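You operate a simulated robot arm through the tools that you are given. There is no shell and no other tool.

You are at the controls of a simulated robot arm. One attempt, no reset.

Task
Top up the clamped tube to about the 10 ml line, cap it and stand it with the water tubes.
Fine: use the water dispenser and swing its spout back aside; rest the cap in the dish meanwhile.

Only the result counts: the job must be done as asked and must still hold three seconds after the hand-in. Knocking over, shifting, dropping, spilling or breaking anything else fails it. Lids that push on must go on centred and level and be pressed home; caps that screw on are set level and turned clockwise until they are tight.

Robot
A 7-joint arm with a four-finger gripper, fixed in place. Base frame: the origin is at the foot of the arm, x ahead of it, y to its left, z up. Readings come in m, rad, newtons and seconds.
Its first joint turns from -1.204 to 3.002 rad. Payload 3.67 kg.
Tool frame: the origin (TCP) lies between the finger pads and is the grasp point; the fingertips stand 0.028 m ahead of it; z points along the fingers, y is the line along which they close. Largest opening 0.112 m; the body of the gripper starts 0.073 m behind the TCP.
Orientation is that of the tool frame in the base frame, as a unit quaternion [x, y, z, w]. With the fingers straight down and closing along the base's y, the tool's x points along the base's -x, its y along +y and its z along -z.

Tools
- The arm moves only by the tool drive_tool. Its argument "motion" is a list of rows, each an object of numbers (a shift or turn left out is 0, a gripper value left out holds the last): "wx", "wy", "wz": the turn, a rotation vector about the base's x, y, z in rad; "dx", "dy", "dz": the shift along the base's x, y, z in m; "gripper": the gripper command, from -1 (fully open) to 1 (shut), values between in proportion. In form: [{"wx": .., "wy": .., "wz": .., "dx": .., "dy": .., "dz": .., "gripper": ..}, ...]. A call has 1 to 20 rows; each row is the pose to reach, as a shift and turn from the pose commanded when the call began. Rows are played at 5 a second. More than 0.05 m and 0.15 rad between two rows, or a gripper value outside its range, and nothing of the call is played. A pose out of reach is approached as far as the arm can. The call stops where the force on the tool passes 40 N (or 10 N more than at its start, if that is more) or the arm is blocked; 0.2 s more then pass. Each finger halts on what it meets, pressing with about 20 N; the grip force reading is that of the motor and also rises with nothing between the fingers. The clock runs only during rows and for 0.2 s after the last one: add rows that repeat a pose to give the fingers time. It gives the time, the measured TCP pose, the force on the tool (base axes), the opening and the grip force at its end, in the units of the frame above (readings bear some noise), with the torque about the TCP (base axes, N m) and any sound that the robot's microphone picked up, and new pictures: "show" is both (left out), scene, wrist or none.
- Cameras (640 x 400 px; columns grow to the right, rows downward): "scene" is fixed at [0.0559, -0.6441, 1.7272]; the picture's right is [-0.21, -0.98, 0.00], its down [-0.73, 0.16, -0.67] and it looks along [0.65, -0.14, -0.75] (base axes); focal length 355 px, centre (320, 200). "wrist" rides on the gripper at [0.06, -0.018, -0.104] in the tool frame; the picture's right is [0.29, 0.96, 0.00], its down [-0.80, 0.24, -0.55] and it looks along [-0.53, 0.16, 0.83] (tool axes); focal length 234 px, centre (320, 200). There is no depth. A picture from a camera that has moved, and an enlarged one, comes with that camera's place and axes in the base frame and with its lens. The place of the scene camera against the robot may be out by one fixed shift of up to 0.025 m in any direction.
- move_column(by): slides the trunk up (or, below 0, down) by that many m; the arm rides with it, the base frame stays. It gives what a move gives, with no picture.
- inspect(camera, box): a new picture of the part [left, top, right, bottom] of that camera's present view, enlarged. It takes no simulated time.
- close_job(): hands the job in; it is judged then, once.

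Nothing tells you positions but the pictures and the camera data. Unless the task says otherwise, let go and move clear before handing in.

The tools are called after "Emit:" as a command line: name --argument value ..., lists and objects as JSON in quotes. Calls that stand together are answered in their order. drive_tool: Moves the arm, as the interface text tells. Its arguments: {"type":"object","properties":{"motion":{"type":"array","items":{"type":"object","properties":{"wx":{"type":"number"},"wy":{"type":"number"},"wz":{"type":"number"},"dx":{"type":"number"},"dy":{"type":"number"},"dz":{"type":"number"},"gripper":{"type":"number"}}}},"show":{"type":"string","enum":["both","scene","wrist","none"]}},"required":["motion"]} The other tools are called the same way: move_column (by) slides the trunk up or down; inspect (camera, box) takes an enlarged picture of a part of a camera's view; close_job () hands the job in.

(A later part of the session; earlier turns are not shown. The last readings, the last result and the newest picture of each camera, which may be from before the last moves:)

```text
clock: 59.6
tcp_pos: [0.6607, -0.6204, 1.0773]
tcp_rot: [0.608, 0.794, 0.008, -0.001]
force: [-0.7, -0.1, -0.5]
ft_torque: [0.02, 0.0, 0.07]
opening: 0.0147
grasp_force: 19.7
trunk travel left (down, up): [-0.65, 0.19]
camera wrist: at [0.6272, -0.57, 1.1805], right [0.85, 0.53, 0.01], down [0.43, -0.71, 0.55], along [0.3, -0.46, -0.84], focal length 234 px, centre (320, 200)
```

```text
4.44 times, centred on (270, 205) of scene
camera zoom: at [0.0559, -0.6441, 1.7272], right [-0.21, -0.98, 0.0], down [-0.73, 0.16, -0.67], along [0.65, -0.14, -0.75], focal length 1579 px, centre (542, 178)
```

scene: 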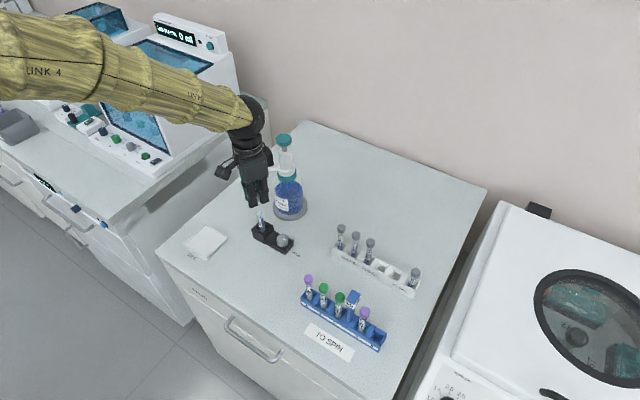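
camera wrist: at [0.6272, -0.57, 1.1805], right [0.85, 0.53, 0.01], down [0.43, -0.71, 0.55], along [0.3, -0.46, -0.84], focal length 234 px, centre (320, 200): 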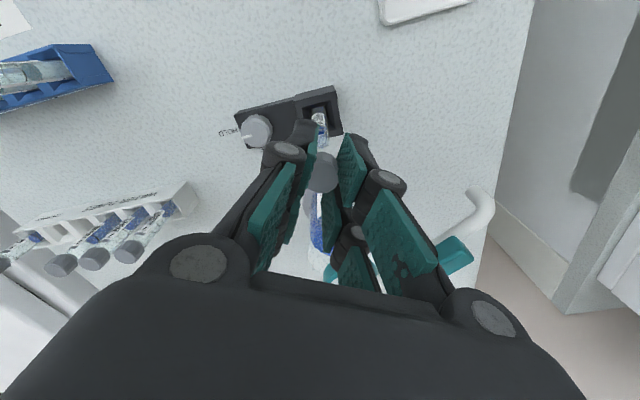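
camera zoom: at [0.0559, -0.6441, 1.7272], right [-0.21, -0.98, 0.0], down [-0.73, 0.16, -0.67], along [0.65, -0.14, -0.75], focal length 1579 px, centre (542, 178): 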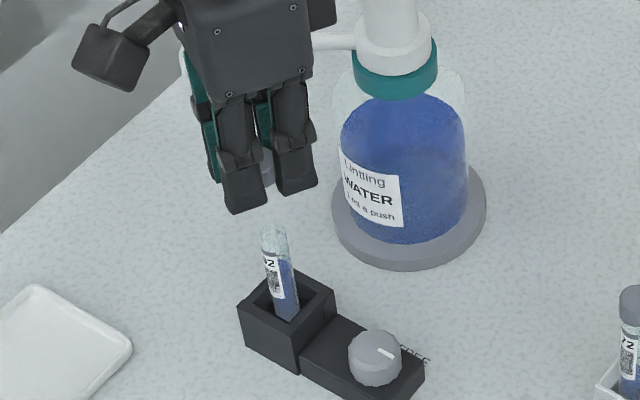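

The cap is level in the grip and aligned with the tube axis. I'll lower it toward the mouth and watch the forces.

Emit:
drive_tool --motion '[{"dz": -0.01}, {"dz": -0.02}, {"dz": -0.03}, {"dz": -0.034}]' --show "wrist"

Emit:
inspect --camera "wrist" --box '[260, 90, 400, 220]'

Emit:
inspect --camera "scene" --box '[245, 185, 295, 250]'

```text
clock: 60.6
tcp_pos: [0.6604, -0.6197, 1.0429]
tcp_rot: [0.608, 0.794, 0.007, 0.0]
force: [0.0, 1.3, -0.4]
ft_torque: [0.0, -0.02, -0.04]
opening: 0.0142
grasp_force: 20.2
trunk travel left (down, up): [-0.65, 0.19]
camera wrist: at [0.6273, -0.5689, 1.1462], right [0.85, 0.53, 0.01], down [0.44, -0.71, 0.55], along [0.3, -0.46, -0.84], focal length 234 px, centre (320, 200)
```

wrist: 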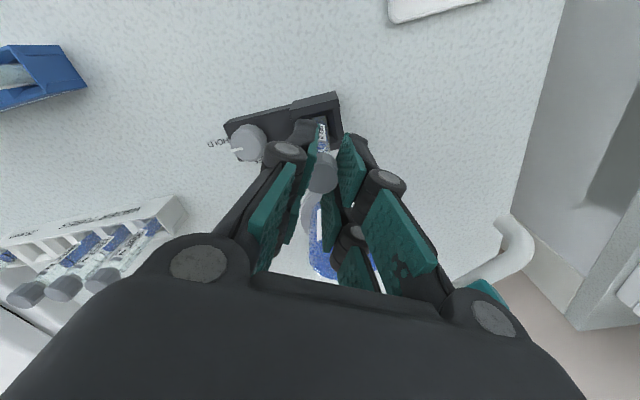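

```text
3.08 times, centred on (330, 155) of wrist
camera zoom: at [0.6273, -0.5689, 1.1462], right [0.85, 0.53, 0.01], down [0.44, -0.71, 0.55], along [0.3, -0.46, -0.84], focal length 720 px, centre (289, 338)
```

zoom: 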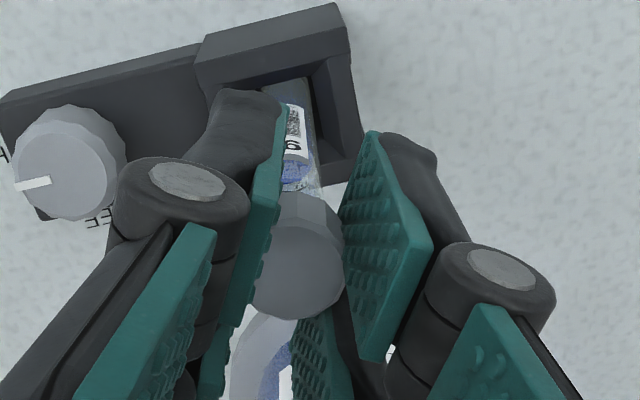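

```text
6.15 times, centred on (270, 218) of scene
camera zoom: at [0.0559, -0.6441, 1.7272], right [-0.21, -0.98, 0.0], down [-0.73, 0.16, -0.67], along [0.65, -0.14, -0.75], focal length 2187 px, centre (628, 92)
```

zoom: 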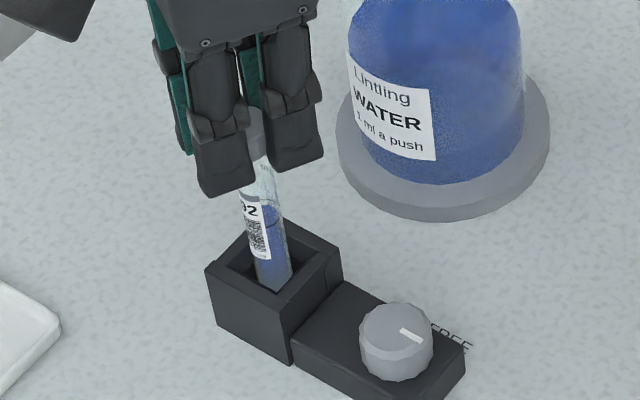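

Emit:
drive_tool --motion '[{"dz": -0.001}, {"dz": -0.002}, {"dz": -0.003}, {"dz": -0.004}]' --show "none"

```text
clock: 61.6
tcp_pos: [0.6597, -0.6195, 1.0378]
tcp_rot: [0.607, 0.794, 0.007, -0.001]
force: [0.2, 0.2, -0.1]
ft_torque: [0.04, 0.0, -0.02]
opening: 0.0142
grasp_force: 19.8
trunk travel left (down, up): [-0.65, 0.19]
```

Emit:
drive_tool --motion '[{"dz": -0.001}, {"dz": -0.002}, {"dz": -0.003}]' --show "none"

Emit:
inspect --camera "scene" --box '[255, 195, 280, 235]'

```text
clock: 62.4
tcp_pos: [0.6599, -0.6203, 1.0359]
tcp_rot: [0.607, 0.795, 0.008, -0.002]
force: [0.2, -1.5, -0.4]
ft_torque: [-0.01, -0.01, -0.01]
opening: 0.0144
grasp_force: 20.2
trunk travel left (down, up): [-0.65, 0.19]
```

```text
10.00 times, centred on (268, 215) of scene
camera zoom: at [0.0559, -0.6441, 1.7272], right [-0.21, -0.98, 0.0], down [-0.73, 0.16, -0.67], along [0.65, -0.14, -0.75], focal length 3553 px, centre (845, 50)
```

zoom: 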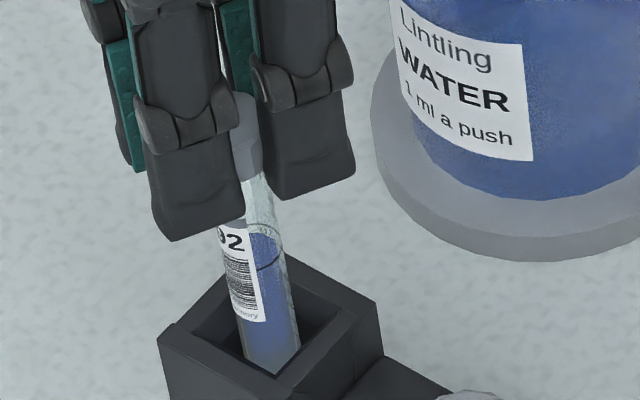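

Emit:
drive_tool --motion '[{"dz": -0.001}, {"dz": -0.002}, {"dz": -0.003}]' --show "none"

```text
clock: 63.2
tcp_pos: [0.6619, -0.6204, 1.0346]
tcp_rot: [0.608, 0.794, 0.008, -0.001]
force: [-0.1, -0.4, 0.8]
ft_torque: [0.01, 0.02, 0.0]
opening: 0.0141
grasp_force: 19.6
trunk travel left (down, up): [-0.65, 0.19]
```

Emit:
drive_tool --motion '[{"dz": -0.001}, {"dz": -0.002}, {"dz": -0.003}]' --show "none"

Emit:
inspect --camera "scene" --box '[255, 195, 280, 235]'

```text
clock: 64.0
tcp_pos: [0.6595, -0.6202, 1.0309]
tcp_rot: [0.608, 0.794, 0.007, -0.001]
force: [-0.4, -0.4, 0.3]
ft_torque: [-0.01, -0.02, -0.03]
opening: 0.0143
grasp_force: 19.8
trunk travel left (down, up): [-0.65, 0.19]
```

```text
10.00 times, centred on (268, 215) of scene
camera zoom: at [0.0559, -0.6441, 1.7272], right [-0.21, -0.98, 0.0], down [-0.73, 0.16, -0.67], along [0.65, -0.14, -0.75], focal length 3553 px, centre (845, 50)
```

zoom: 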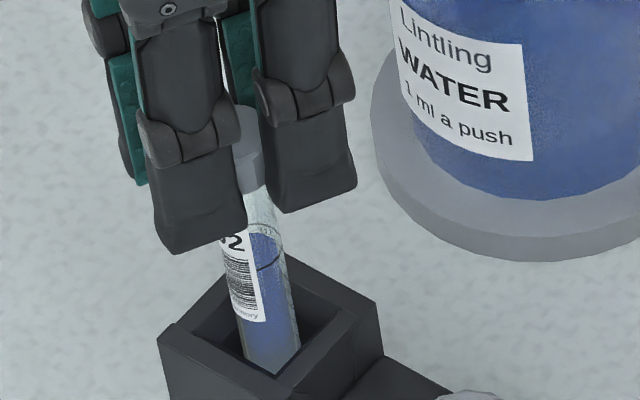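

The cap is about 1–2 mm from its original seated height. I'll keep going gently until it resists.

Emit:
drive_tool --motion '[{"dz": -0.001}, {"dz": -0.002}, {"dz": -0.003}]' --show "none"

```text
clock: 64.8
tcp_pos: [0.66, -0.6209, 1.0289]
tcp_rot: [0.608, 0.794, 0.007, 0.001]
force: [0.1, -1.2, 7.4]
ft_torque: [-0.1, 0.07, -0.04]
opening: 0.0139
grasp_force: 20.1
trunk travel left (down, up): [-0.65, 0.19]
```

Emit:
drive_tool --motion '[{"dz": -0.001}, {"dz": -0.002}, {"dz": -0.002}]' --show "none"

Emit:
inspect --camera "scene" --box '[255, 195, 280, 235]'

```text
clock: 65.6
tcp_pos: [0.6603, -0.6176, 1.0284]
tcp_rot: [0.608, 0.794, 0.008, 0.001]
force: [1.4, -2.6, 27.8]
ft_torque: [-0.21, -0.12, 0.0]
opening: 0.0141
grasp_force: 20.3
trunk travel left (down, up): [-0.65, 0.19]
```

```text
10.00 times, centred on (268, 215) of scene
camera zoom: at [0.0559, -0.6441, 1.7272], right [-0.21, -0.98, 0.0], down [-0.73, 0.16, -0.67], along [0.65, -0.14, -0.75], focal length 3553 px, centre (845, 50)
```

zoom: 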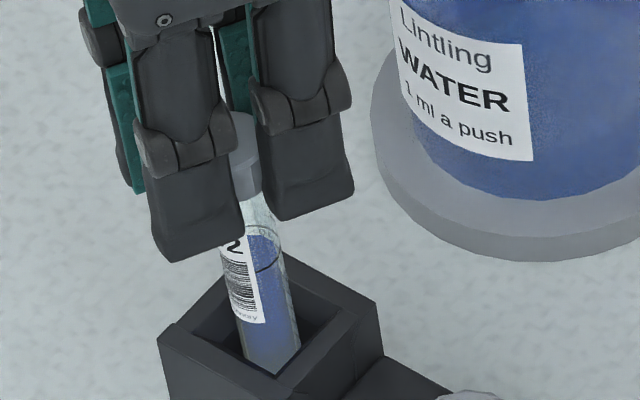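

Emit:
drive_tool --motion '[{"dz": -0.0005}, {"dz": -0.001}, {"dz": -0.001}]' --show "wrist"

Emit:
inspect --camera "wrist" --box '[260, 90, 400, 220]'

```text
clock: 66.4
tcp_pos: [0.6591, -0.6195, 1.0261]
tcp_rot: [0.607, 0.795, 0.008, 0.0]
force: [2.2, -0.2, 28.6]
ft_torque: [-0.02, -0.06, -0.01]
opening: 0.0141
grasp_force: 19.6
trunk travel left (down, up): [-0.65, 0.19]
camera wrist: at [0.6256, -0.5675, 1.1293], right [0.85, 0.53, 0.01], down [0.43, -0.71, 0.55], along [0.3, -0.46, -0.83], focal length 234 px, centre (320, 200)
```

wrist: 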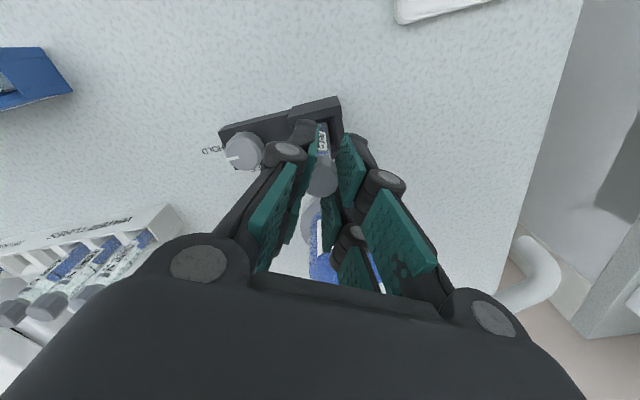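

```text
3.08 times, centred on (330, 155) of wrist
camera zoom: at [0.6256, -0.5675, 1.1293], right [0.85, 0.53, 0.01], down [0.43, -0.71, 0.55], along [0.3, -0.46, -0.83], focal length 720 px, centre (289, 338)
```

zoom: 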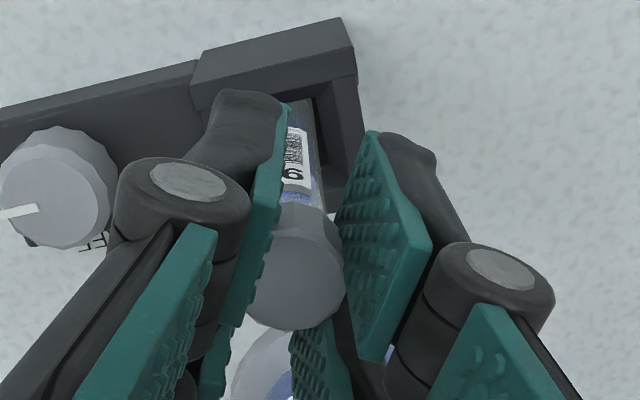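

The cap is at its old height, but my grip slips at about 28 N with no snap heard. I'll let go, lift, close the fingers and press squarely on top of it.

Emit:
drive_tool --motion '[{"dz": 0.001}, {"dz": 0.002}, {"dz": 0.002, "gripper": 0.4}, {"dz": 0.002, "gripper": 0.4}, {"dz": 0.02, "gripper": 0.4}, {"dz": 0.045, "gripper": 0.4}, {"dz": 0.045, "gripper": 0.9}, {"dz": 0.045, "gripper": 0.9}]'

Emit:
inspect --camera "wrist" --box '[260, 90, 400, 220]'

Emit:
inspect --camera "scene" --box '[255, 195, 280, 235]'

```text
clock: 68.2
tcp_pos: [0.6607, -0.621, 1.0704]
tcp_rot: [0.609, 0.793, 0.008, -0.001]
force: [-0.5, -0.2, -0.4]
ft_torque: [-0.01, -0.02, -0.03]
opening: 0.0056
grasp_force: 0.1
trunk travel left (down, up): [-0.65, 0.19]
camera wrist: at [0.6262, -0.5698, 1.1727], right [0.85, 0.53, 0.01], down [0.44, -0.71, 0.55], along [0.3, -0.46, -0.84], focal length 234 px, centre (320, 200)
```

scene: 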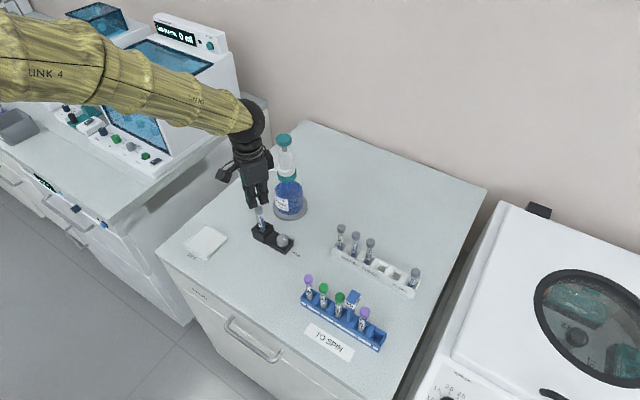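
wrist: 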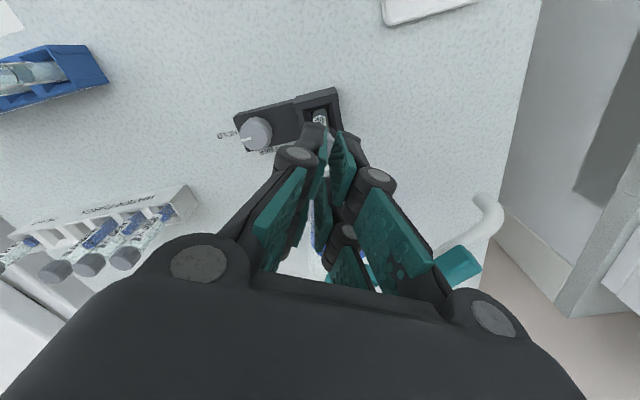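

```text
3.08 times, centred on (330, 155) of wrist
camera zoom: at [0.6262, -0.5698, 1.1727], right [0.85, 0.53, 0.01], down [0.44, -0.71, 0.55], along [0.3, -0.46, -0.84], focal length 720 px, centre (289, 338)
```

zoom: 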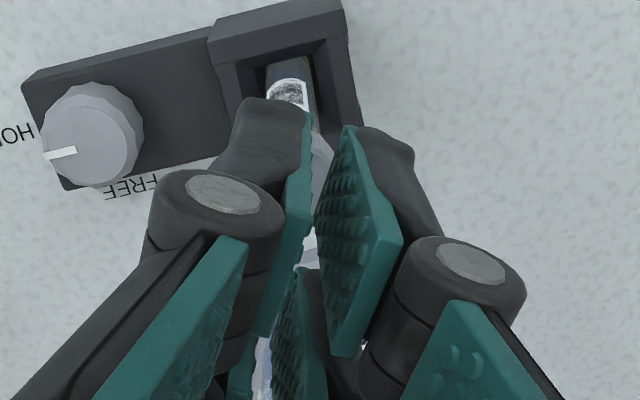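

```text
10.00 times, centred on (268, 215) of scene
camera zoom: at [0.0559, -0.6441, 1.7272], right [-0.21, -0.98, 0.0], down [-0.73, 0.16, -0.67], along [0.65, -0.14, -0.75], focal length 3553 px, centre (845, 50)
```

zoom: 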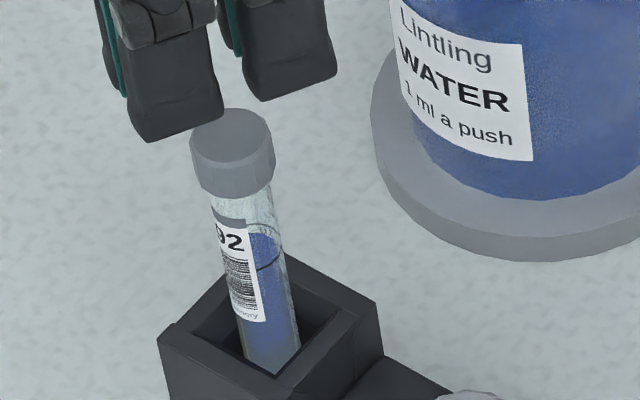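

The cap sits level at its original height. I'll press down on its top to be sure it's home.

Emit:
drive_tool --motion '[{"dz": -0.008}, {"dz": -0.016}, {"dz": -0.021}, {"dz": -0.023}]' --show "none"

Emit:
inspect --camera "scene" --box '[255, 195, 280, 235]'

```text
clock: 69.2
tcp_pos: [0.66, -0.621, 1.0466]
tcp_rot: [0.607, 0.795, 0.007, -0.002]
force: [0.0, 0.6, -0.7]
ft_torque: [0.0, 0.02, 0.0]
opening: 0.0057
grasp_force: 0.1
trunk travel left (down, up): [-0.65, 0.19]
```

```text
10.00 times, centred on (268, 215) of scene
camera zoom: at [0.0559, -0.6441, 1.7272], right [-0.21, -0.98, 0.0], down [-0.73, 0.16, -0.67], along [0.65, -0.14, -0.75], focal length 3553 px, centre (845, 50)
```

zoom: 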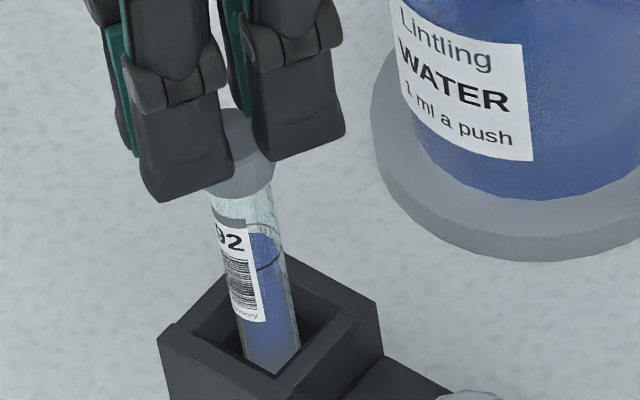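

Emit:
drive_tool --motion '[{"dz": -0.001}, {"dz": -0.002}, {"dz": -0.003}]' --show "none"

```text
clock: 70.0
tcp_pos: [0.6606, -0.6206, 1.0455]
tcp_rot: [0.607, 0.795, 0.007, 0.001]
force: [-0.4, 0.3, 13.1]
ft_torque: [-0.01, -0.01, 0.02]
opening: 0.006
grasp_force: 0.1
trunk travel left (down, up): [-0.65, 0.19]
```

Emit:
drive_tool --motion '[{"dz": -0.001}, {"dz": -0.002}]' --show "none"

```text
clock: 70.6
tcp_pos: [0.6593, -0.6199, 1.0449]
tcp_rot: [0.607, 0.795, 0.008, 0.002]
force: [0.8, -0.2, 26.9]
ft_torque: [-0.05, -0.04, 0.0]
opening: 0.0062
grasp_force: 0.0
trunk travel left (down, up): [-0.65, 0.19]
```

Emit:
drive_tool --motion '[{"dz": -0.0008}, {"dz": -0.0014}, {"dz": -0.0014}]' --show "none"

Emit:
inspect --camera "scene" --box '[255, 195, 280, 235]'

```text
clock: 71.2
tcp_pos: [0.6623, -0.6204, 1.0457]
tcp_rot: [0.607, 0.794, 0.008, 0.004]
force: [-0.9, -0.6, 24.2]
ft_torque: [-0.01, 0.06, -0.04]
opening: 0.0058
grasp_force: 0.1
trunk travel left (down, up): [-0.65, 0.19]
stopped in row 3: the force on the tool passed its limit at 41 N (the readings are from after the stop); the commanded pose is now the measured one
```

```text
10.00 times, centred on (268, 215) of scene
camera zoom: at [0.0559, -0.6441, 1.7272], right [-0.21, -0.98, 0.0], down [-0.73, 0.16, -0.67], along [0.65, -0.14, -0.75], focal length 3553 px, centre (845, 50)
```

zoom: 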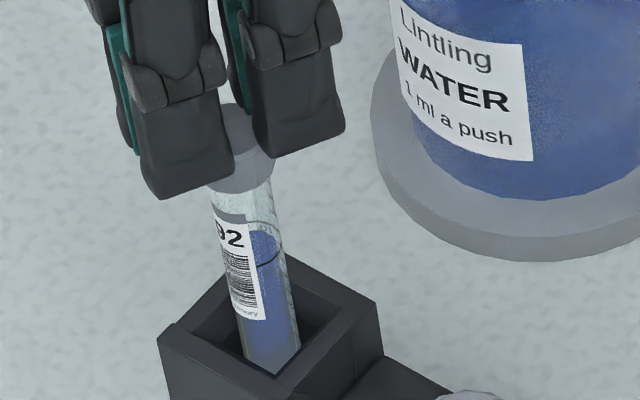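

Emit:
drive_tool --motion '[{"dz": 0.004}, {"dz": 0.015}, {"dz": 0.03}, {"dz": 0.03}]'

Emit:
inspect --camera "scene" --box '[255, 195, 280, 235]'

Emit:
inspect --camera "scene" --box '[240, 190, 310, 260]'

```text
clock: 72.2
tcp_pos: [0.661, -0.6232, 1.069]
tcp_rot: [0.607, 0.795, 0.007, 0.0]
force: [0.6, 0.3, -0.1]
ft_torque: [0.0, 0.0, -0.02]
opening: 0.0058
grasp_force: 0.1
trunk travel left (down, up): [-0.65, 0.19]
camera wrist: at [0.6273, -0.5712, 1.1727], right [0.85, 0.53, 0.01], down [0.43, -0.71, 0.55], along [0.3, -0.46, -0.84], focal length 234 px, centre (320, 200)
```

scene: 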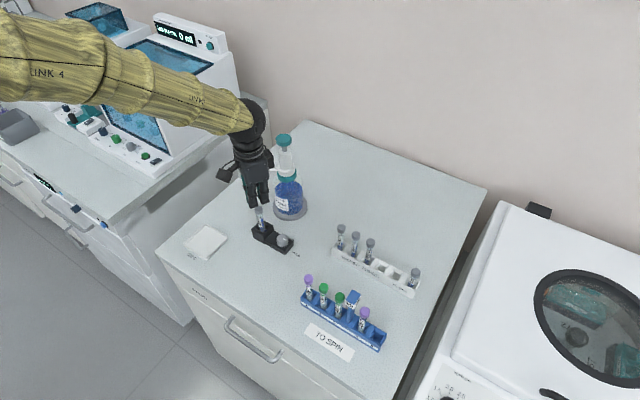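
wrist: 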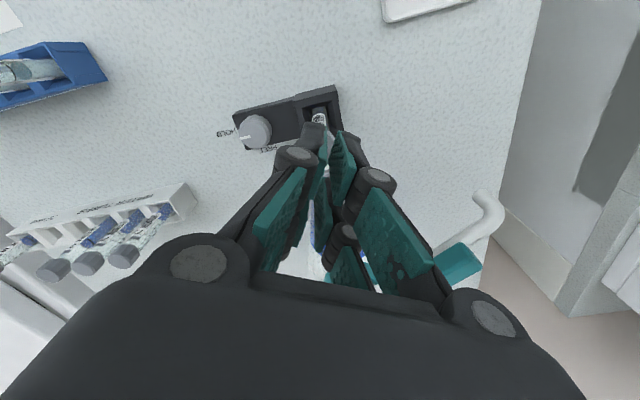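

```text
10.00 times, centred on (268, 215) of scene
camera zoom: at [0.0559, -0.6441, 1.7272], right [-0.21, -0.98, 0.0], down [-0.73, 0.16, -0.67], along [0.65, -0.14, -0.75], focal length 3553 px, centre (845, 50)
```

zoom: 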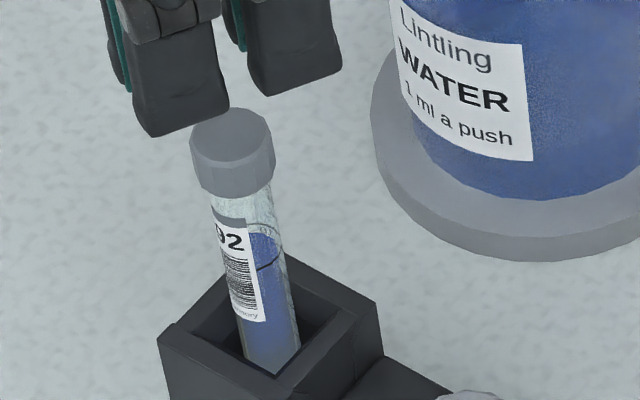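

```text
5.71 times, centred on (275, 225) of scene
camera zoom: at [0.0559, -0.6441, 1.7272], right [-0.21, -0.98, 0.0], down [-0.73, 0.16, -0.67], along [0.65, -0.14, -0.75], focal length 2030 px, centre (577, 57)
```

zoom: 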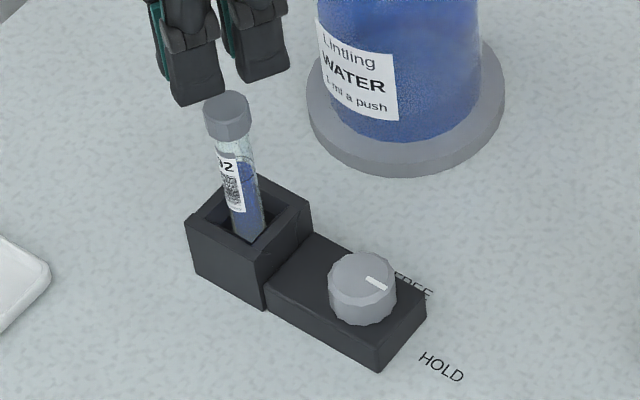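

The picture is identical to the original seated state. To learn whether the cap is held, I'll regrip it and do a very gentle pull test.

Emit:
drive_tool --motion '[{"gripper": 0.3}, {"gripper": 0.3, "dy": 0.001, "dz": -0.015}, {"gripper": 0.3, "dy": 0.001, "dz": -0.036}, {"gripper": 0.3, "dy": 0.001, "dz": -0.036}, {"gripper": 1, "dy": 0.001, "dz": -0.036}, {"gripper": 1, "dy": 0.001, "dz": -0.036}, {"gripper": 1, "dy": 0.001, "dz": -0.036}]' --show "wrist"

Emit:
inspect --camera "wrist" --box '[260, 90, 400, 220]'

```text
clock: 73.8
tcp_pos: [0.6616, -0.62, 1.0343]
tcp_rot: [0.607, 0.794, 0.007, 0.0]
force: [0.8, 1.1, 1.9]
ft_torque: [0.0, 0.02, -0.01]
opening: 0.0155
grasp_force: 20.0
trunk travel left (down, up): [-0.65, 0.19]
camera wrist: at [0.6271, -0.569, 1.137], right [0.85, 0.53, 0.01], down [0.43, -0.71, 0.55], along [0.3, -0.46, -0.83], focal length 234 px, centre (320, 200)
```

wrist: 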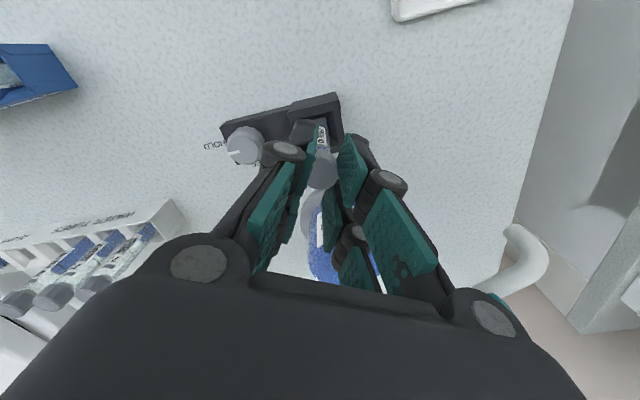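

```text
3.08 times, centred on (330, 155) of wrist
camera zoom: at [0.6271, -0.569, 1.137], right [0.85, 0.53, 0.01], down [0.43, -0.71, 0.55], along [0.3, -0.46, -0.83], focal length 720 px, centre (289, 338)
```

zoom: 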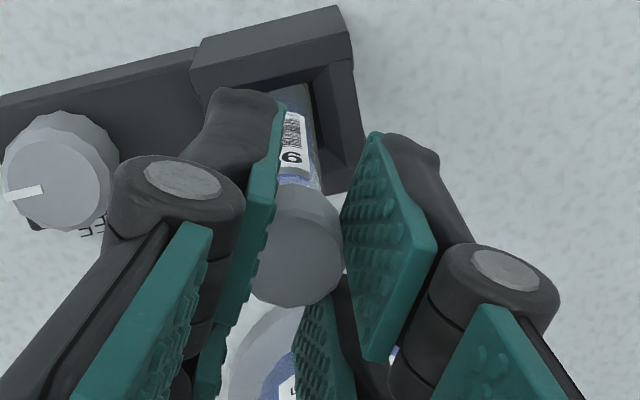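

Emit:
drive_tool --motion '[{"dz": 0.001}, {"dz": 0.002}, {"dz": 0.002}]' --show "none"

Emit:
inspect --camera "scene" --box '[255, 195, 280, 235]'

```text
clock: 74.6
tcp_pos: [0.6615, -0.6193, 1.0383]
tcp_rot: [0.608, 0.794, 0.008, 0.001]
force: [-0.3, -0.9, -0.3]
ft_torque: [0.04, 0.02, 0.0]
opening: 0.0154
grasp_force: 20.6
trunk travel left (down, up): [-0.65, 0.19]
```

```text
10.00 times, centred on (268, 215) of scene
camera zoom: at [0.0559, -0.6441, 1.7272], right [-0.21, -0.98, 0.0], down [-0.73, 0.16, -0.67], along [0.65, -0.14, -0.75], focal length 3553 px, centre (845, 50)
```

zoom: 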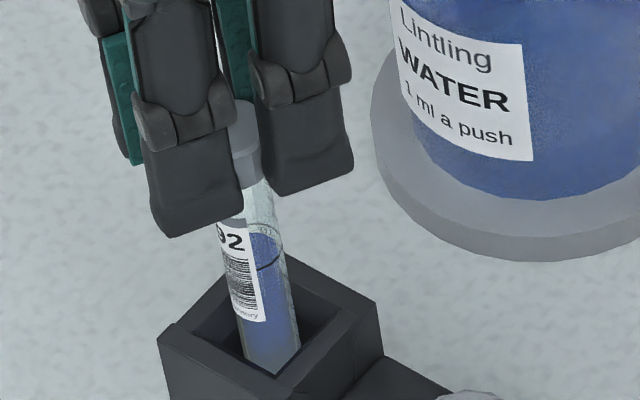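

The cap lifts freely even after a 41 N press, so it isn't a press-fit. It must be a screw cap that freed after a short turn. I'll set it back down with light pressure and turn it clockwise.

Emit:
drive_tool --motion '[{"dz": -0.001}, {"dz": -0.002}, {"dz": -0.003}, {"dz": -0.003}]' --show "none"

Emit:
drive_tool --motion '[{"wz": -0.08}, {"wz": -0.16}, {"wz": -0.24}, {"wz": -0.32}]' --show "none"

```text
clock: 75.6
tcp_pos: [0.661, -0.6194, 1.0334]
tcp_rot: [0.608, 0.794, 0.008, 0.001]
force: [-2.3, 0.2, -1.5]
ft_torque: [0.02, 0.12, -0.01]
opening: 0.0153
grasp_force: 19.7
trunk travel left (down, up): [-0.65, 0.19]
```

```text
clock: 76.6
tcp_pos: [0.6603, -0.6193, 1.0343]
tcp_rot: [0.726, 0.687, 0.006, 0.002]
force: [-0.5, 0.3, 1.3]
ft_torque: [-0.01, 0.01, 0.29]
opening: 0.016
grasp_force: 20.4
trunk travel left (down, up): [-0.65, 0.19]
```

Torque is building (0.29 N·m), so the cap is engaging. I'll continue clockwise until it holds firm.

Emit:
drive_tool --motion '[{"wz": -0.08}, {"wz": -0.16}, {"wz": -0.24}]' --show "wrist"

Emit:
inspect --camera "wrist" --box '[260, 90, 400, 220]'

Emit:
inspect --camera "scene" --box '[255, 195, 280, 235]'

```text
clock: 77.4
tcp_pos: [0.6612, -0.6205, 1.0347]
tcp_rot: [0.804, 0.595, 0.007, 0.002]
force: [-0.2, 1.8, -0.9]
ft_torque: [0.09, 0.03, 0.05]
opening: 0.0157
grasp_force: 19.8
trunk travel left (down, up): [-0.65, 0.19]
heard: snap
camera wrist: at [0.6604, -0.5587, 1.1372], right [1.0, -0.01, 0.01], down [-0.01, -0.83, 0.55], along [0.01, -0.55, -0.83], focal length 234 px, centre (320, 200)
```

wrist: 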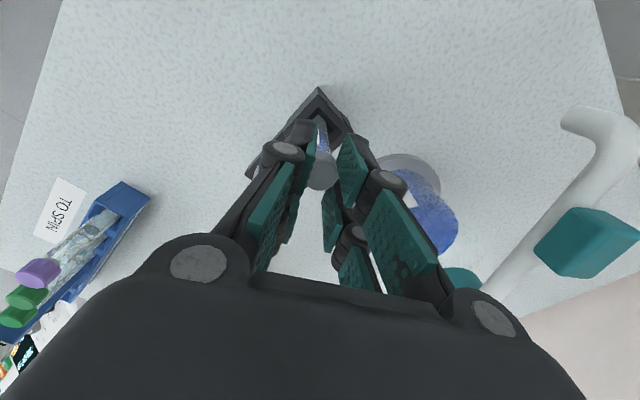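

```text
3.08 times, centred on (330, 155) of wrist
camera zoom: at [0.6604, -0.5587, 1.1372], right [1.0, -0.01, 0.01], down [-0.01, -0.83, 0.55], along [0.01, -0.55, -0.83], focal length 720 px, centre (289, 338)
```

zoom: 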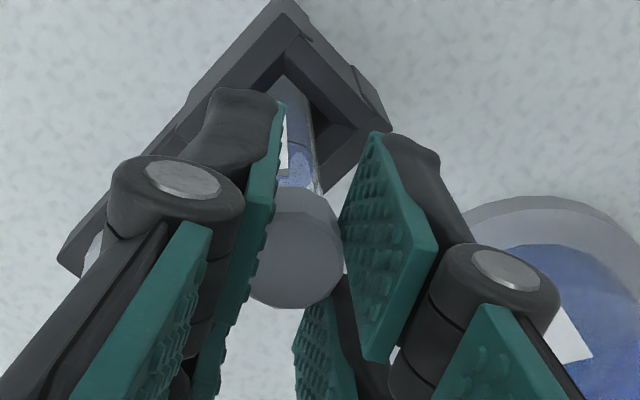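

```text
10.00 times, centred on (268, 215) of scene
camera zoom: at [0.0559, -0.6441, 1.7272], right [-0.21, -0.98, 0.0], down [-0.73, 0.16, -0.67], along [0.65, -0.14, -0.75], focal length 3553 px, centre (845, 50)
```

zoom: 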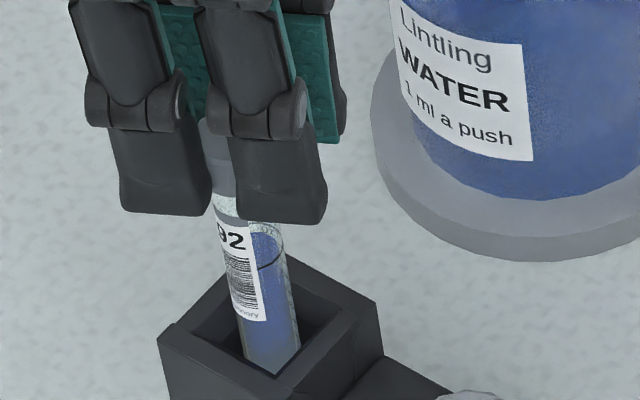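

I heard a snap during the clockwise turn. I'll check with another gentle pull whether the cap is now held.

Emit:
drive_tool --motion '[{"dz": 0.0007}, {"dz": 0.0014}, {"dz": 0.0014}]' --show "none"

Emit:
inspect --camera "scene" --box '[255, 195, 280, 235]'

```text
clock: 78.2
tcp_pos: [0.6625, -0.6194, 1.0366]
tcp_rot: [0.803, 0.596, 0.007, 0.003]
force: [0.0, 0.3, 0.5]
ft_torque: [0.0, -0.01, -0.01]
opening: 0.0155
grasp_force: 19.8
trunk travel left (down, up): [-0.65, 0.19]
```

```text
10.00 times, centred on (268, 215) of scene
camera zoom: at [0.0559, -0.6441, 1.7272], right [-0.21, -0.98, 0.0], down [-0.73, 0.16, -0.67], along [0.65, -0.14, -0.75], focal length 3553 px, centre (845, 50)
```

zoom: 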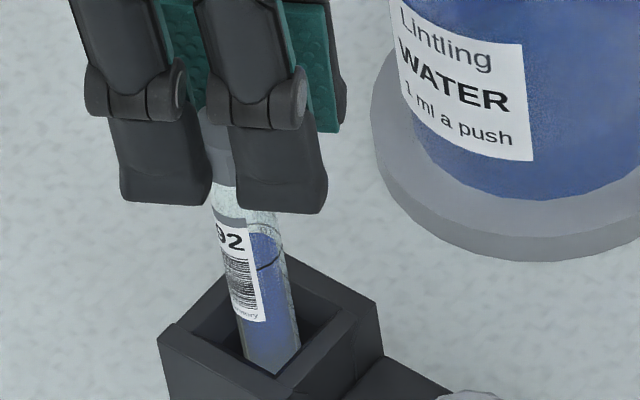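

It lifts freely again. At the earlier step the cap was clearly resisting (0.29 N·m, tight) and the extra turn then popped it loose. I'll reset: lower it, regrip at a better angle, and turn clockwise in small steps, stopping once it is tight.

Emit:
drive_tool --motion '[{"dz": -0.001}, {"dz": -0.0024}, {"dz": -0.0024, "gripper": 0.4}, {"dz": -0.0024, "gripper": 0.4}, {"dz": 0.03, "gripper": 0.4}, {"dz": 0.03, "wz": 0.15}, {"dz": 0.03, "wz": 0.3}, {"dz": 0.03, "wz": 0.45}, {"dz": 0.03, "wz": 0.6}, {"dz": 0.03, "wz": 0.75}, {"dz": 0.03, "wz": 0.9}, {"dz": 0.03, "wz": 1.05}, {"dz": 0.03, "wz": 1.05}]'

Emit:
inspect --camera "wrist" --box '[240, 60, 400, 200]'

Emit:
inspect --camera "scene" --box '[255, 195, 280, 235]'

```text
clock: 81.0
tcp_pos: [0.6622, -0.6198, 1.0667]
tcp_rot: [0.396, 0.918, 0.007, -0.002]
force: [0.5, -0.5, 0.2]
ft_torque: [-0.03, 0.01, 0.03]
opening: 0.0335
grasp_force: 0.1
trunk travel left (down, up): [-0.65, 0.19]
camera wrist: at [0.6071, -0.5914, 1.1688], right [0.5, 0.87, 0.01], down [0.72, -0.42, 0.55], along [0.48, -0.26, -0.83], focal length 234 px, centre (320, 200)
```

scene: 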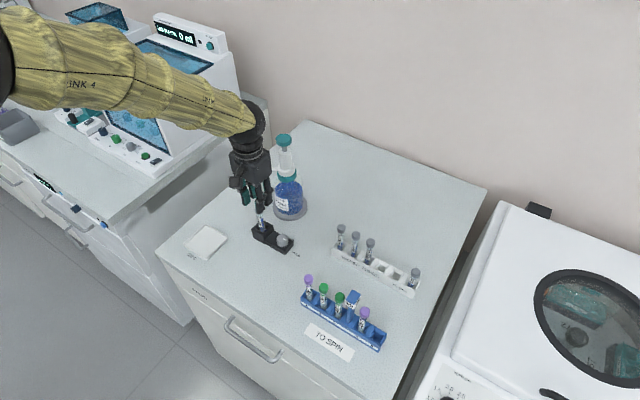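
wrist: 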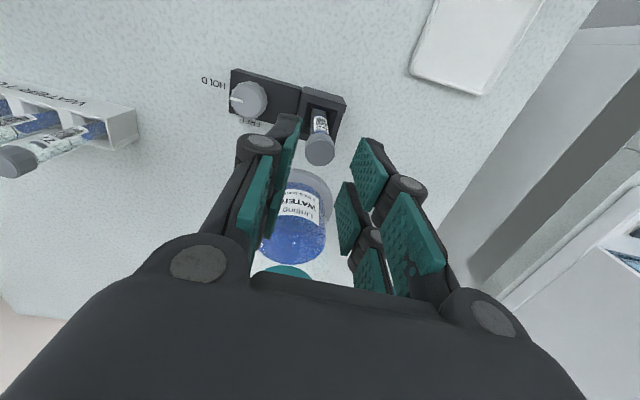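

```text
2.86 times, centred on (320, 130) of wrist
camera zoom: at [0.6071, -0.5914, 1.1688], right [0.5, 0.87, 0.01], down [0.72, -0.42, 0.55], along [0.48, -0.26, -0.83], focal length 669 px, centre (320, 400)
```

zoom: 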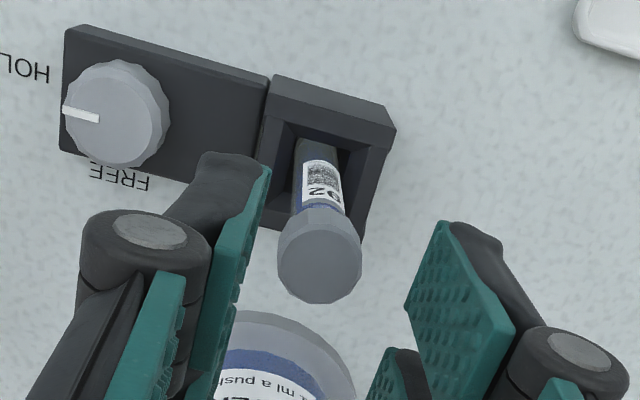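

```text
10.00 times, centred on (268, 215) of scene
camera zoom: at [0.0559, -0.6441, 1.7272], right [-0.21, -0.98, 0.0], down [-0.73, 0.16, -0.67], along [0.65, -0.14, -0.75], focal length 3553 px, centre (845, 50)
```

zoom: 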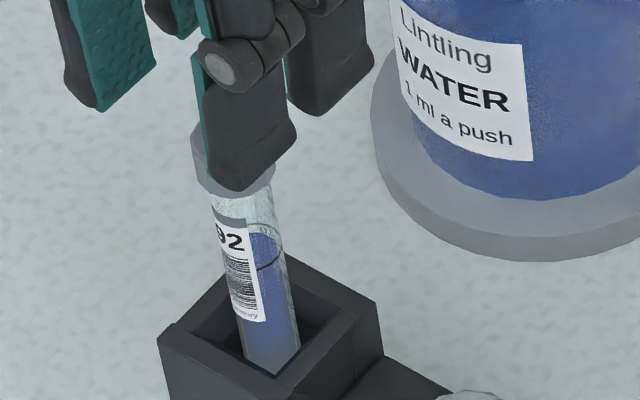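

Emit:
drive_tool --motion '[{"dx": -0.001, "dy": 0.001, "dz": -0.015}, {"dx": -0.001, "dy": 0.001, "dz": -0.032}, {"dx": -0.001, "dy": 0.001, "dz": -0.032}, {"dx": -0.001, "dy": 0.001, "dz": -0.032, "gripper": 1}, {"dx": -0.001, "dy": 0.001, "dz": -0.032, "gripper": 1}, {"dx": -0.001, "dy": 0.001, "dz": -0.032, "gripper": 1}]' --show "none"

Emit:
drive_tool --motion '[{"dz": -0.0008}, {"dz": -0.0008, "wz": -0.06}, {"dz": -0.0008, "wz": -0.1}]' --show "none"

```text
clock: 82.4
tcp_pos: [0.6594, -0.6183, 1.0336]
tcp_rot: [0.397, 0.918, 0.008, -0.002]
force: [-1.0, 0.2, -0.9]
ft_torque: [0.06, 0.06, -0.04]
opening: 0.016
grasp_force: 20.0
trunk travel left (down, up): [-0.65, 0.19]
```

```text
clock: 83.2
tcp_pos: [0.6621, -0.6187, 1.0339]
tcp_rot: [0.442, 0.897, 0.007, 0.0]
force: [0.3, 0.2, 4.3]
ft_torque: [-0.05, -0.02, 0.03]
opening: 0.0158
grasp_force: 19.6
trunk travel left (down, up): [-0.65, 0.19]
```

Emit:
drive_tool --motion '[{"wz": -0.05}, {"wz": -0.1}]' --show "none"

Emit:
drive_tool --motion '[{"wz": -0.05}, {"wz": -0.1}]' --show "none"

```text
clock: 83.8
tcp_pos: [0.6595, -0.6175, 1.0346]
tcp_rot: [0.487, 0.873, 0.008, 0.0]
force: [0.8, -2.9, 6.0]
ft_torque: [-0.22, -0.07, 0.2]
opening: 0.0154
grasp_force: 20.3
trunk travel left (down, up): [-0.65, 0.19]
```

```text
clock: 84.4
tcp_pos: [0.6605, -0.6188, 1.0345]
tcp_rot: [0.53, 0.848, 0.009, 0.001]
force: [0.2, -1.0, 6.8]
ft_torque: [-0.12, -0.07, 0.18]
opening: 0.0154
grasp_force: 20.1
trunk travel left (down, up): [-0.65, 0.19]
```

Torque is around 0.2 N·m. I'll keep going in small increments and read it each time.

Emit:
drive_tool --motion '[{"wz": -0.06}]' --show "none"

Emit:
drive_tool --motion '[{"wz": -0.06}]' --show "none"

```text
clock: 84.8
tcp_pos: [0.661, -0.6181, 1.0331]
tcp_rot: [0.555, 0.832, 0.007, 0.001]
force: [0.9, -1.8, 8.9]
ft_torque: [-0.12, -0.08, 0.25]
opening: 0.0154
grasp_force: 19.9
trunk travel left (down, up): [-0.65, 0.19]
```

```text
clock: 85.2
tcp_pos: [0.661, -0.6173, 1.0338]
tcp_rot: [0.579, 0.815, 0.007, 0.001]
force: [1.4, -1.1, 5.5]
ft_torque: [-0.1, -0.04, 0.29]
opening: 0.0154
grasp_force: 19.9
trunk travel left (down, up): [-0.65, 0.19]
```

Torque has reached 0.29 N·m, the level at which it held before. I'll stop turning and do a small pull test.

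Emit:
drive_tool --motion '[{"dz": 0.001}, {"dz": 0.0018}]' --show "none"

Emit:
inspect --camera "scene" --box '[255, 195, 280, 235]'

```text
clock: 85.8
tcp_pos: [0.6598, -0.6184, 1.0331]
tcp_rot: [0.579, 0.815, 0.008, -0.001]
force: [1.9, 0.5, -3.1]
ft_torque: [0.03, -0.01, 0.19]
opening: 0.0153
grasp_force: 20.0
trunk travel left (down, up): [-0.65, 0.19]
```

```text
10.00 times, centred on (268, 215) of scene
camera zoom: at [0.0559, -0.6441, 1.7272], right [-0.21, -0.98, 0.0], down [-0.73, 0.16, -0.67], along [0.65, -0.14, -0.75], focal length 3553 px, centre (845, 50)
```

zoom: 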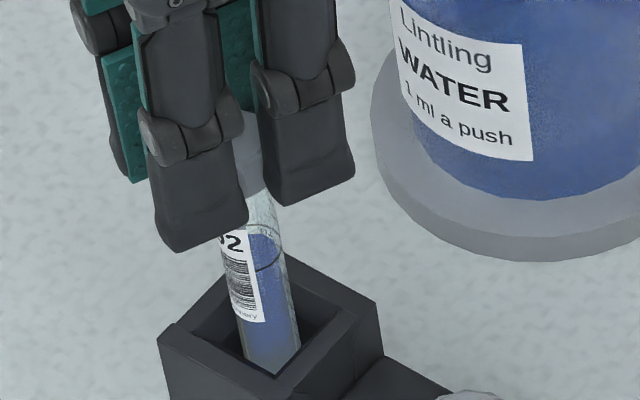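

The pull now meets resistance (−3 N), so the cap is held. I'll pull slightly more to confirm.

Emit:
drive_tool --motion '[{"dz": 0.001}]' --show "none"

```text
clock: 86.2
tcp_pos: [0.6612, -0.6202, 1.0348]
tcp_rot: [0.58, 0.815, 0.008, -0.001]
force: [0.7, 0.8, 0.1]
ft_torque: [0.06, 0.03, 0.02]
opening: 0.0156
grasp_force: 19.8
trunk travel left (down, up): [-0.65, 0.19]
```

Emit:
inspect --camera "scene" --box '[255, 195, 280, 235]'

Emit:
drive_tool --motion '[{"dz": 0.001}, {"dz": 0.002}]' --show "none"

Emit:
inspect --camera "scene" --box '[255, 195, 280, 235]'

```text
10.00 times, centred on (268, 215) of scene
camera zoom: at [0.0559, -0.6441, 1.7272], right [-0.21, -0.98, 0.0], down [-0.73, 0.16, -0.67], along [0.65, -0.14, -0.75], focal length 3553 px, centre (845, 50)
```

zoom: 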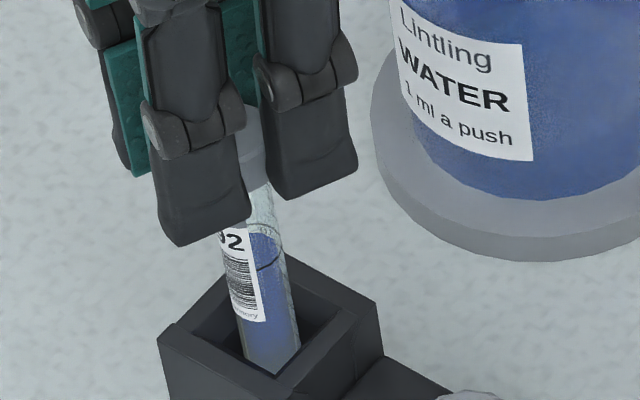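

```text
clock: 86.8
tcp_pos: [0.6612, -0.6195, 1.0384]
tcp_rot: [0.579, 0.815, 0.007, 0.001]
force: [0.6, 0.0, 0.1]
ft_torque: [0.0, -0.01, 0.03]
opening: 0.0157
grasp_force: 20.2
trunk travel left (down, up): [-0.65, 0.19]
```

```text
10.00 times, centred on (268, 215) of scene
camera zoom: at [0.0559, -0.6441, 1.7272], right [-0.21, -0.98, 0.0], down [-0.73, 0.16, -0.67], along [0.65, -0.14, -0.75], focal length 3553 px, centre (845, 50)
```

zoom: 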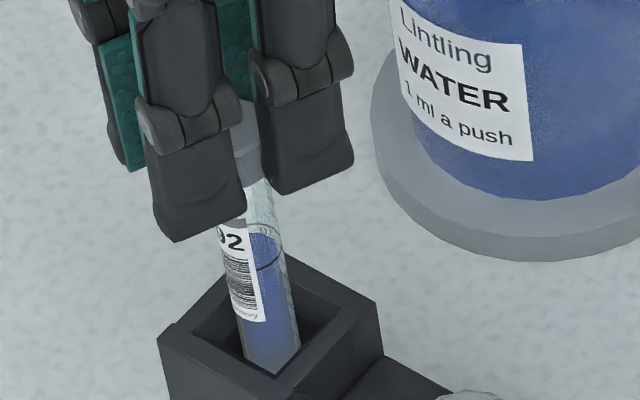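

The cap came off again with only a small pull, so I need to understand what really retains it. I'll seat it again with firm downward pressure in the grip, then probe in fine steps.

Emit:
drive_tool --motion '[{"dz": -0.002}, {"dz": -0.004}, {"dz": -0.005}, {"dz": -0.006}]' --show "none"

Emit:
inspect --camera "scene" --box '[255, 195, 280, 235]'

```text
clock: 87.8
tcp_pos: [0.6606, -0.6176, 1.0334]
tcp_rot: [0.579, 0.815, 0.008, 0.002]
force: [-0.4, 0.1, 6.1]
ft_torque: [-0.03, 0.06, 0.04]
opening: 0.0155
grasp_force: 19.4
trunk travel left (down, up): [-0.65, 0.19]
```

```text
10.00 times, centred on (268, 215) of scene
camera zoom: at [0.0559, -0.6441, 1.7272], right [-0.21, -0.98, 0.0], down [-0.73, 0.16, -0.67], along [0.65, -0.14, -0.75], focal length 3553 px, centre (845, 50)
```

zoom: 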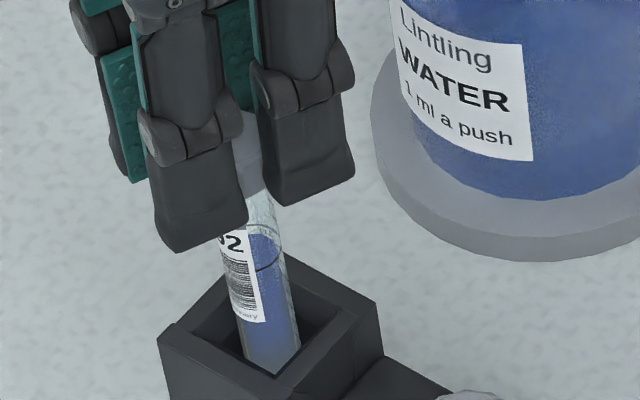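

Emit:
drive_tool --motion '[{"wz": -0.06}, {"wz": -0.12}]' --show "none"

Emit:
drive_tool --motion '[{"wz": -0.06}, {"wz": -0.12}]' --show "none"

Emit:
drive_tool --motion '[{"wz": -0.06}, {"wz": -0.12}]' --show "none"

```text
clock: 88.4
tcp_pos: [0.6601, -0.6178, 1.0344]
tcp_rot: [0.628, 0.778, 0.008, 0.002]
force: [1.4, 0.2, 9.2]
ft_torque: [-0.04, -0.03, -0.05]
opening: 0.0158
grasp_force: 20.0
trunk travel left (down, up): [-0.65, 0.19]
heard: snap
```

```text
clock: 89.0
tcp_pos: [0.661, -0.6174, 1.0328]
tcp_rot: [0.673, 0.739, 0.007, 0.002]
force: [3.5, -3.4, 14.7]
ft_torque: [-0.2, -0.02, 0.01]
opening: 0.0156
grasp_force: 20.4
trunk travel left (down, up): [-0.65, 0.19]
heard: snap
```

```text
clock: 89.6
tcp_pos: [0.6602, -0.6181, 1.0328]
tcp_rot: [0.716, 0.698, 0.008, 0.003]
force: [1.3, -0.3, 15.1]
ft_torque: [-0.03, -0.08, 0.27]
opening: 0.0155
grasp_force: 20.4
trunk travel left (down, up): [-0.65, 0.19]
```

Emit:
inspect --camera "scene" --box '[255, 195, 280, 235]'

Emit:
inspect --camera "scene" --box '[240, 190, 310, 260]'

Emit:
inspect --camera "wrist" --box '[260, 90, 400, 220]'

```text
10.00 times, centred on (268, 215) of scene
camera zoom: at [0.0559, -0.6441, 1.7272], right [-0.21, -0.98, 0.0], down [-0.73, 0.16, -0.67], along [0.65, -0.14, -0.75], focal length 3553 px, centre (845, 50)
```

zoom: 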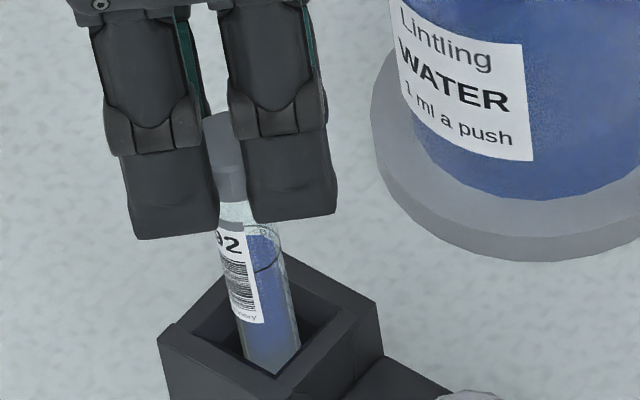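

```text
5.71 times, centred on (275, 225) of scene
camera zoom: at [0.0559, -0.6441, 1.7272], right [-0.21, -0.98, 0.0], down [-0.73, 0.16, -0.67], along [0.65, -0.14, -0.75], focal length 2030 px, centre (577, 57)
```

zoom: 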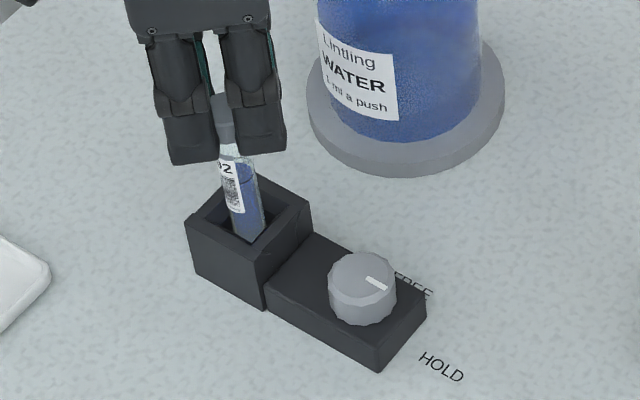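

```text
3.08 times, centred on (330, 155) of wrist
camera zoom: at [0.642, -0.5596, 1.1355], right [0.96, 0.26, 0.02], down [0.21, -0.81, 0.55], along [0.16, -0.53, -0.83], focal length 720 px, centre (289, 338)
```

zoom: 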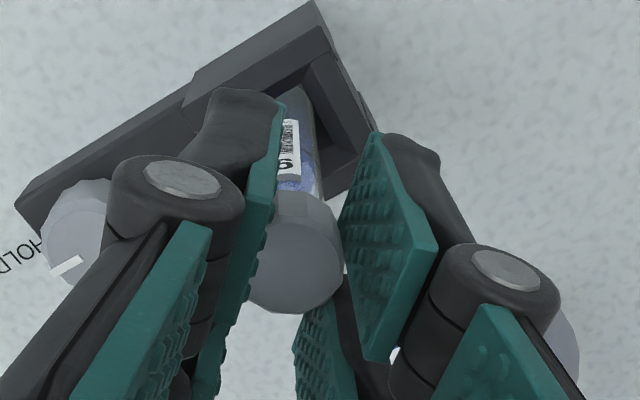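

The tube itself hasn't rotated. With the torque standing at 0.27 N·m, I'll ease upward in very fine steps and read each one.

Emit:
drive_tool --motion '[{"dz": 0.001}, {"dz": 0.002}]' --show "none"

Emit:
drive_tool --motion '[{"dz": 0.0007}]' --show "none"

Emit:
drive_tool --motion '[{"dz": 0.0007}]' --show "none"

```text
clock: 90.2
tcp_pos: [0.6603, -0.6186, 1.0338]
tcp_rot: [0.716, 0.698, 0.008, 0.001]
force: [1.1, -1.3, 1.3]
ft_torque: [-0.07, -0.03, 0.17]
opening: 0.0154
grasp_force: 20.1
trunk travel left (down, up): [-0.65, 0.19]
```

```text
clock: 90.6
tcp_pos: [0.6592, -0.6176, 1.0326]
tcp_rot: [0.716, 0.698, 0.007, 0.001]
force: [0.9, -0.4, -6.0]
ft_torque: [0.06, -0.02, 0.14]
opening: 0.0155
grasp_force: 19.9
trunk travel left (down, up): [-0.65, 0.19]
```

```text
clock: 91.0
tcp_pos: [0.6606, -0.6191, 1.0351]
tcp_rot: [0.716, 0.698, 0.008, 0.003]
force: [0.5, 0.7, 0.3]
ft_torque: [-0.01, -0.01, -0.01]
opening: 0.0155
grasp_force: 19.8
trunk travel left (down, up): [-0.65, 0.19]
```

Now it makes sense: the cap holds against about 6–10 N of pull, then pops off silently. That matches how it came off originally, when a 2 mm lift was enough, so it is a push-fit cap. I'll press it firmly home in the grip and not pull it again.

Emit:
drive_tool --motion '[{"dz": -0.0015}, {"dz": -0.003}, {"dz": -0.004}, {"dz": -0.005}, {"dz": -0.005}]' --show "none"

```text
clock: 92.2
tcp_pos: [0.6606, -0.6186, 1.0323]
tcp_rot: [0.716, 0.698, 0.007, 0.004]
force: [1.7, -3.7, 23.2]
ft_torque: [-0.15, -0.02, 0.02]
opening: 0.0154
grasp_force: 20.1
trunk travel left (down, up): [-0.65, 0.19]
```

Emit:
drive_tool --motion '[{"wz": -0.05}, {"wz": -0.1}, {"wz": -0.1}]' --show "none"

```text
clock: 93.0
tcp_pos: [0.6596, -0.618, 1.0322]
tcp_rot: [0.75, 0.661, 0.008, 0.003]
force: [2.2, -2.0, 23.1]
ft_torque: [-0.03, -0.15, 0.14]
opening: 0.0153
grasp_force: 20.6
trunk travel left (down, up): [-0.65, 0.19]
```

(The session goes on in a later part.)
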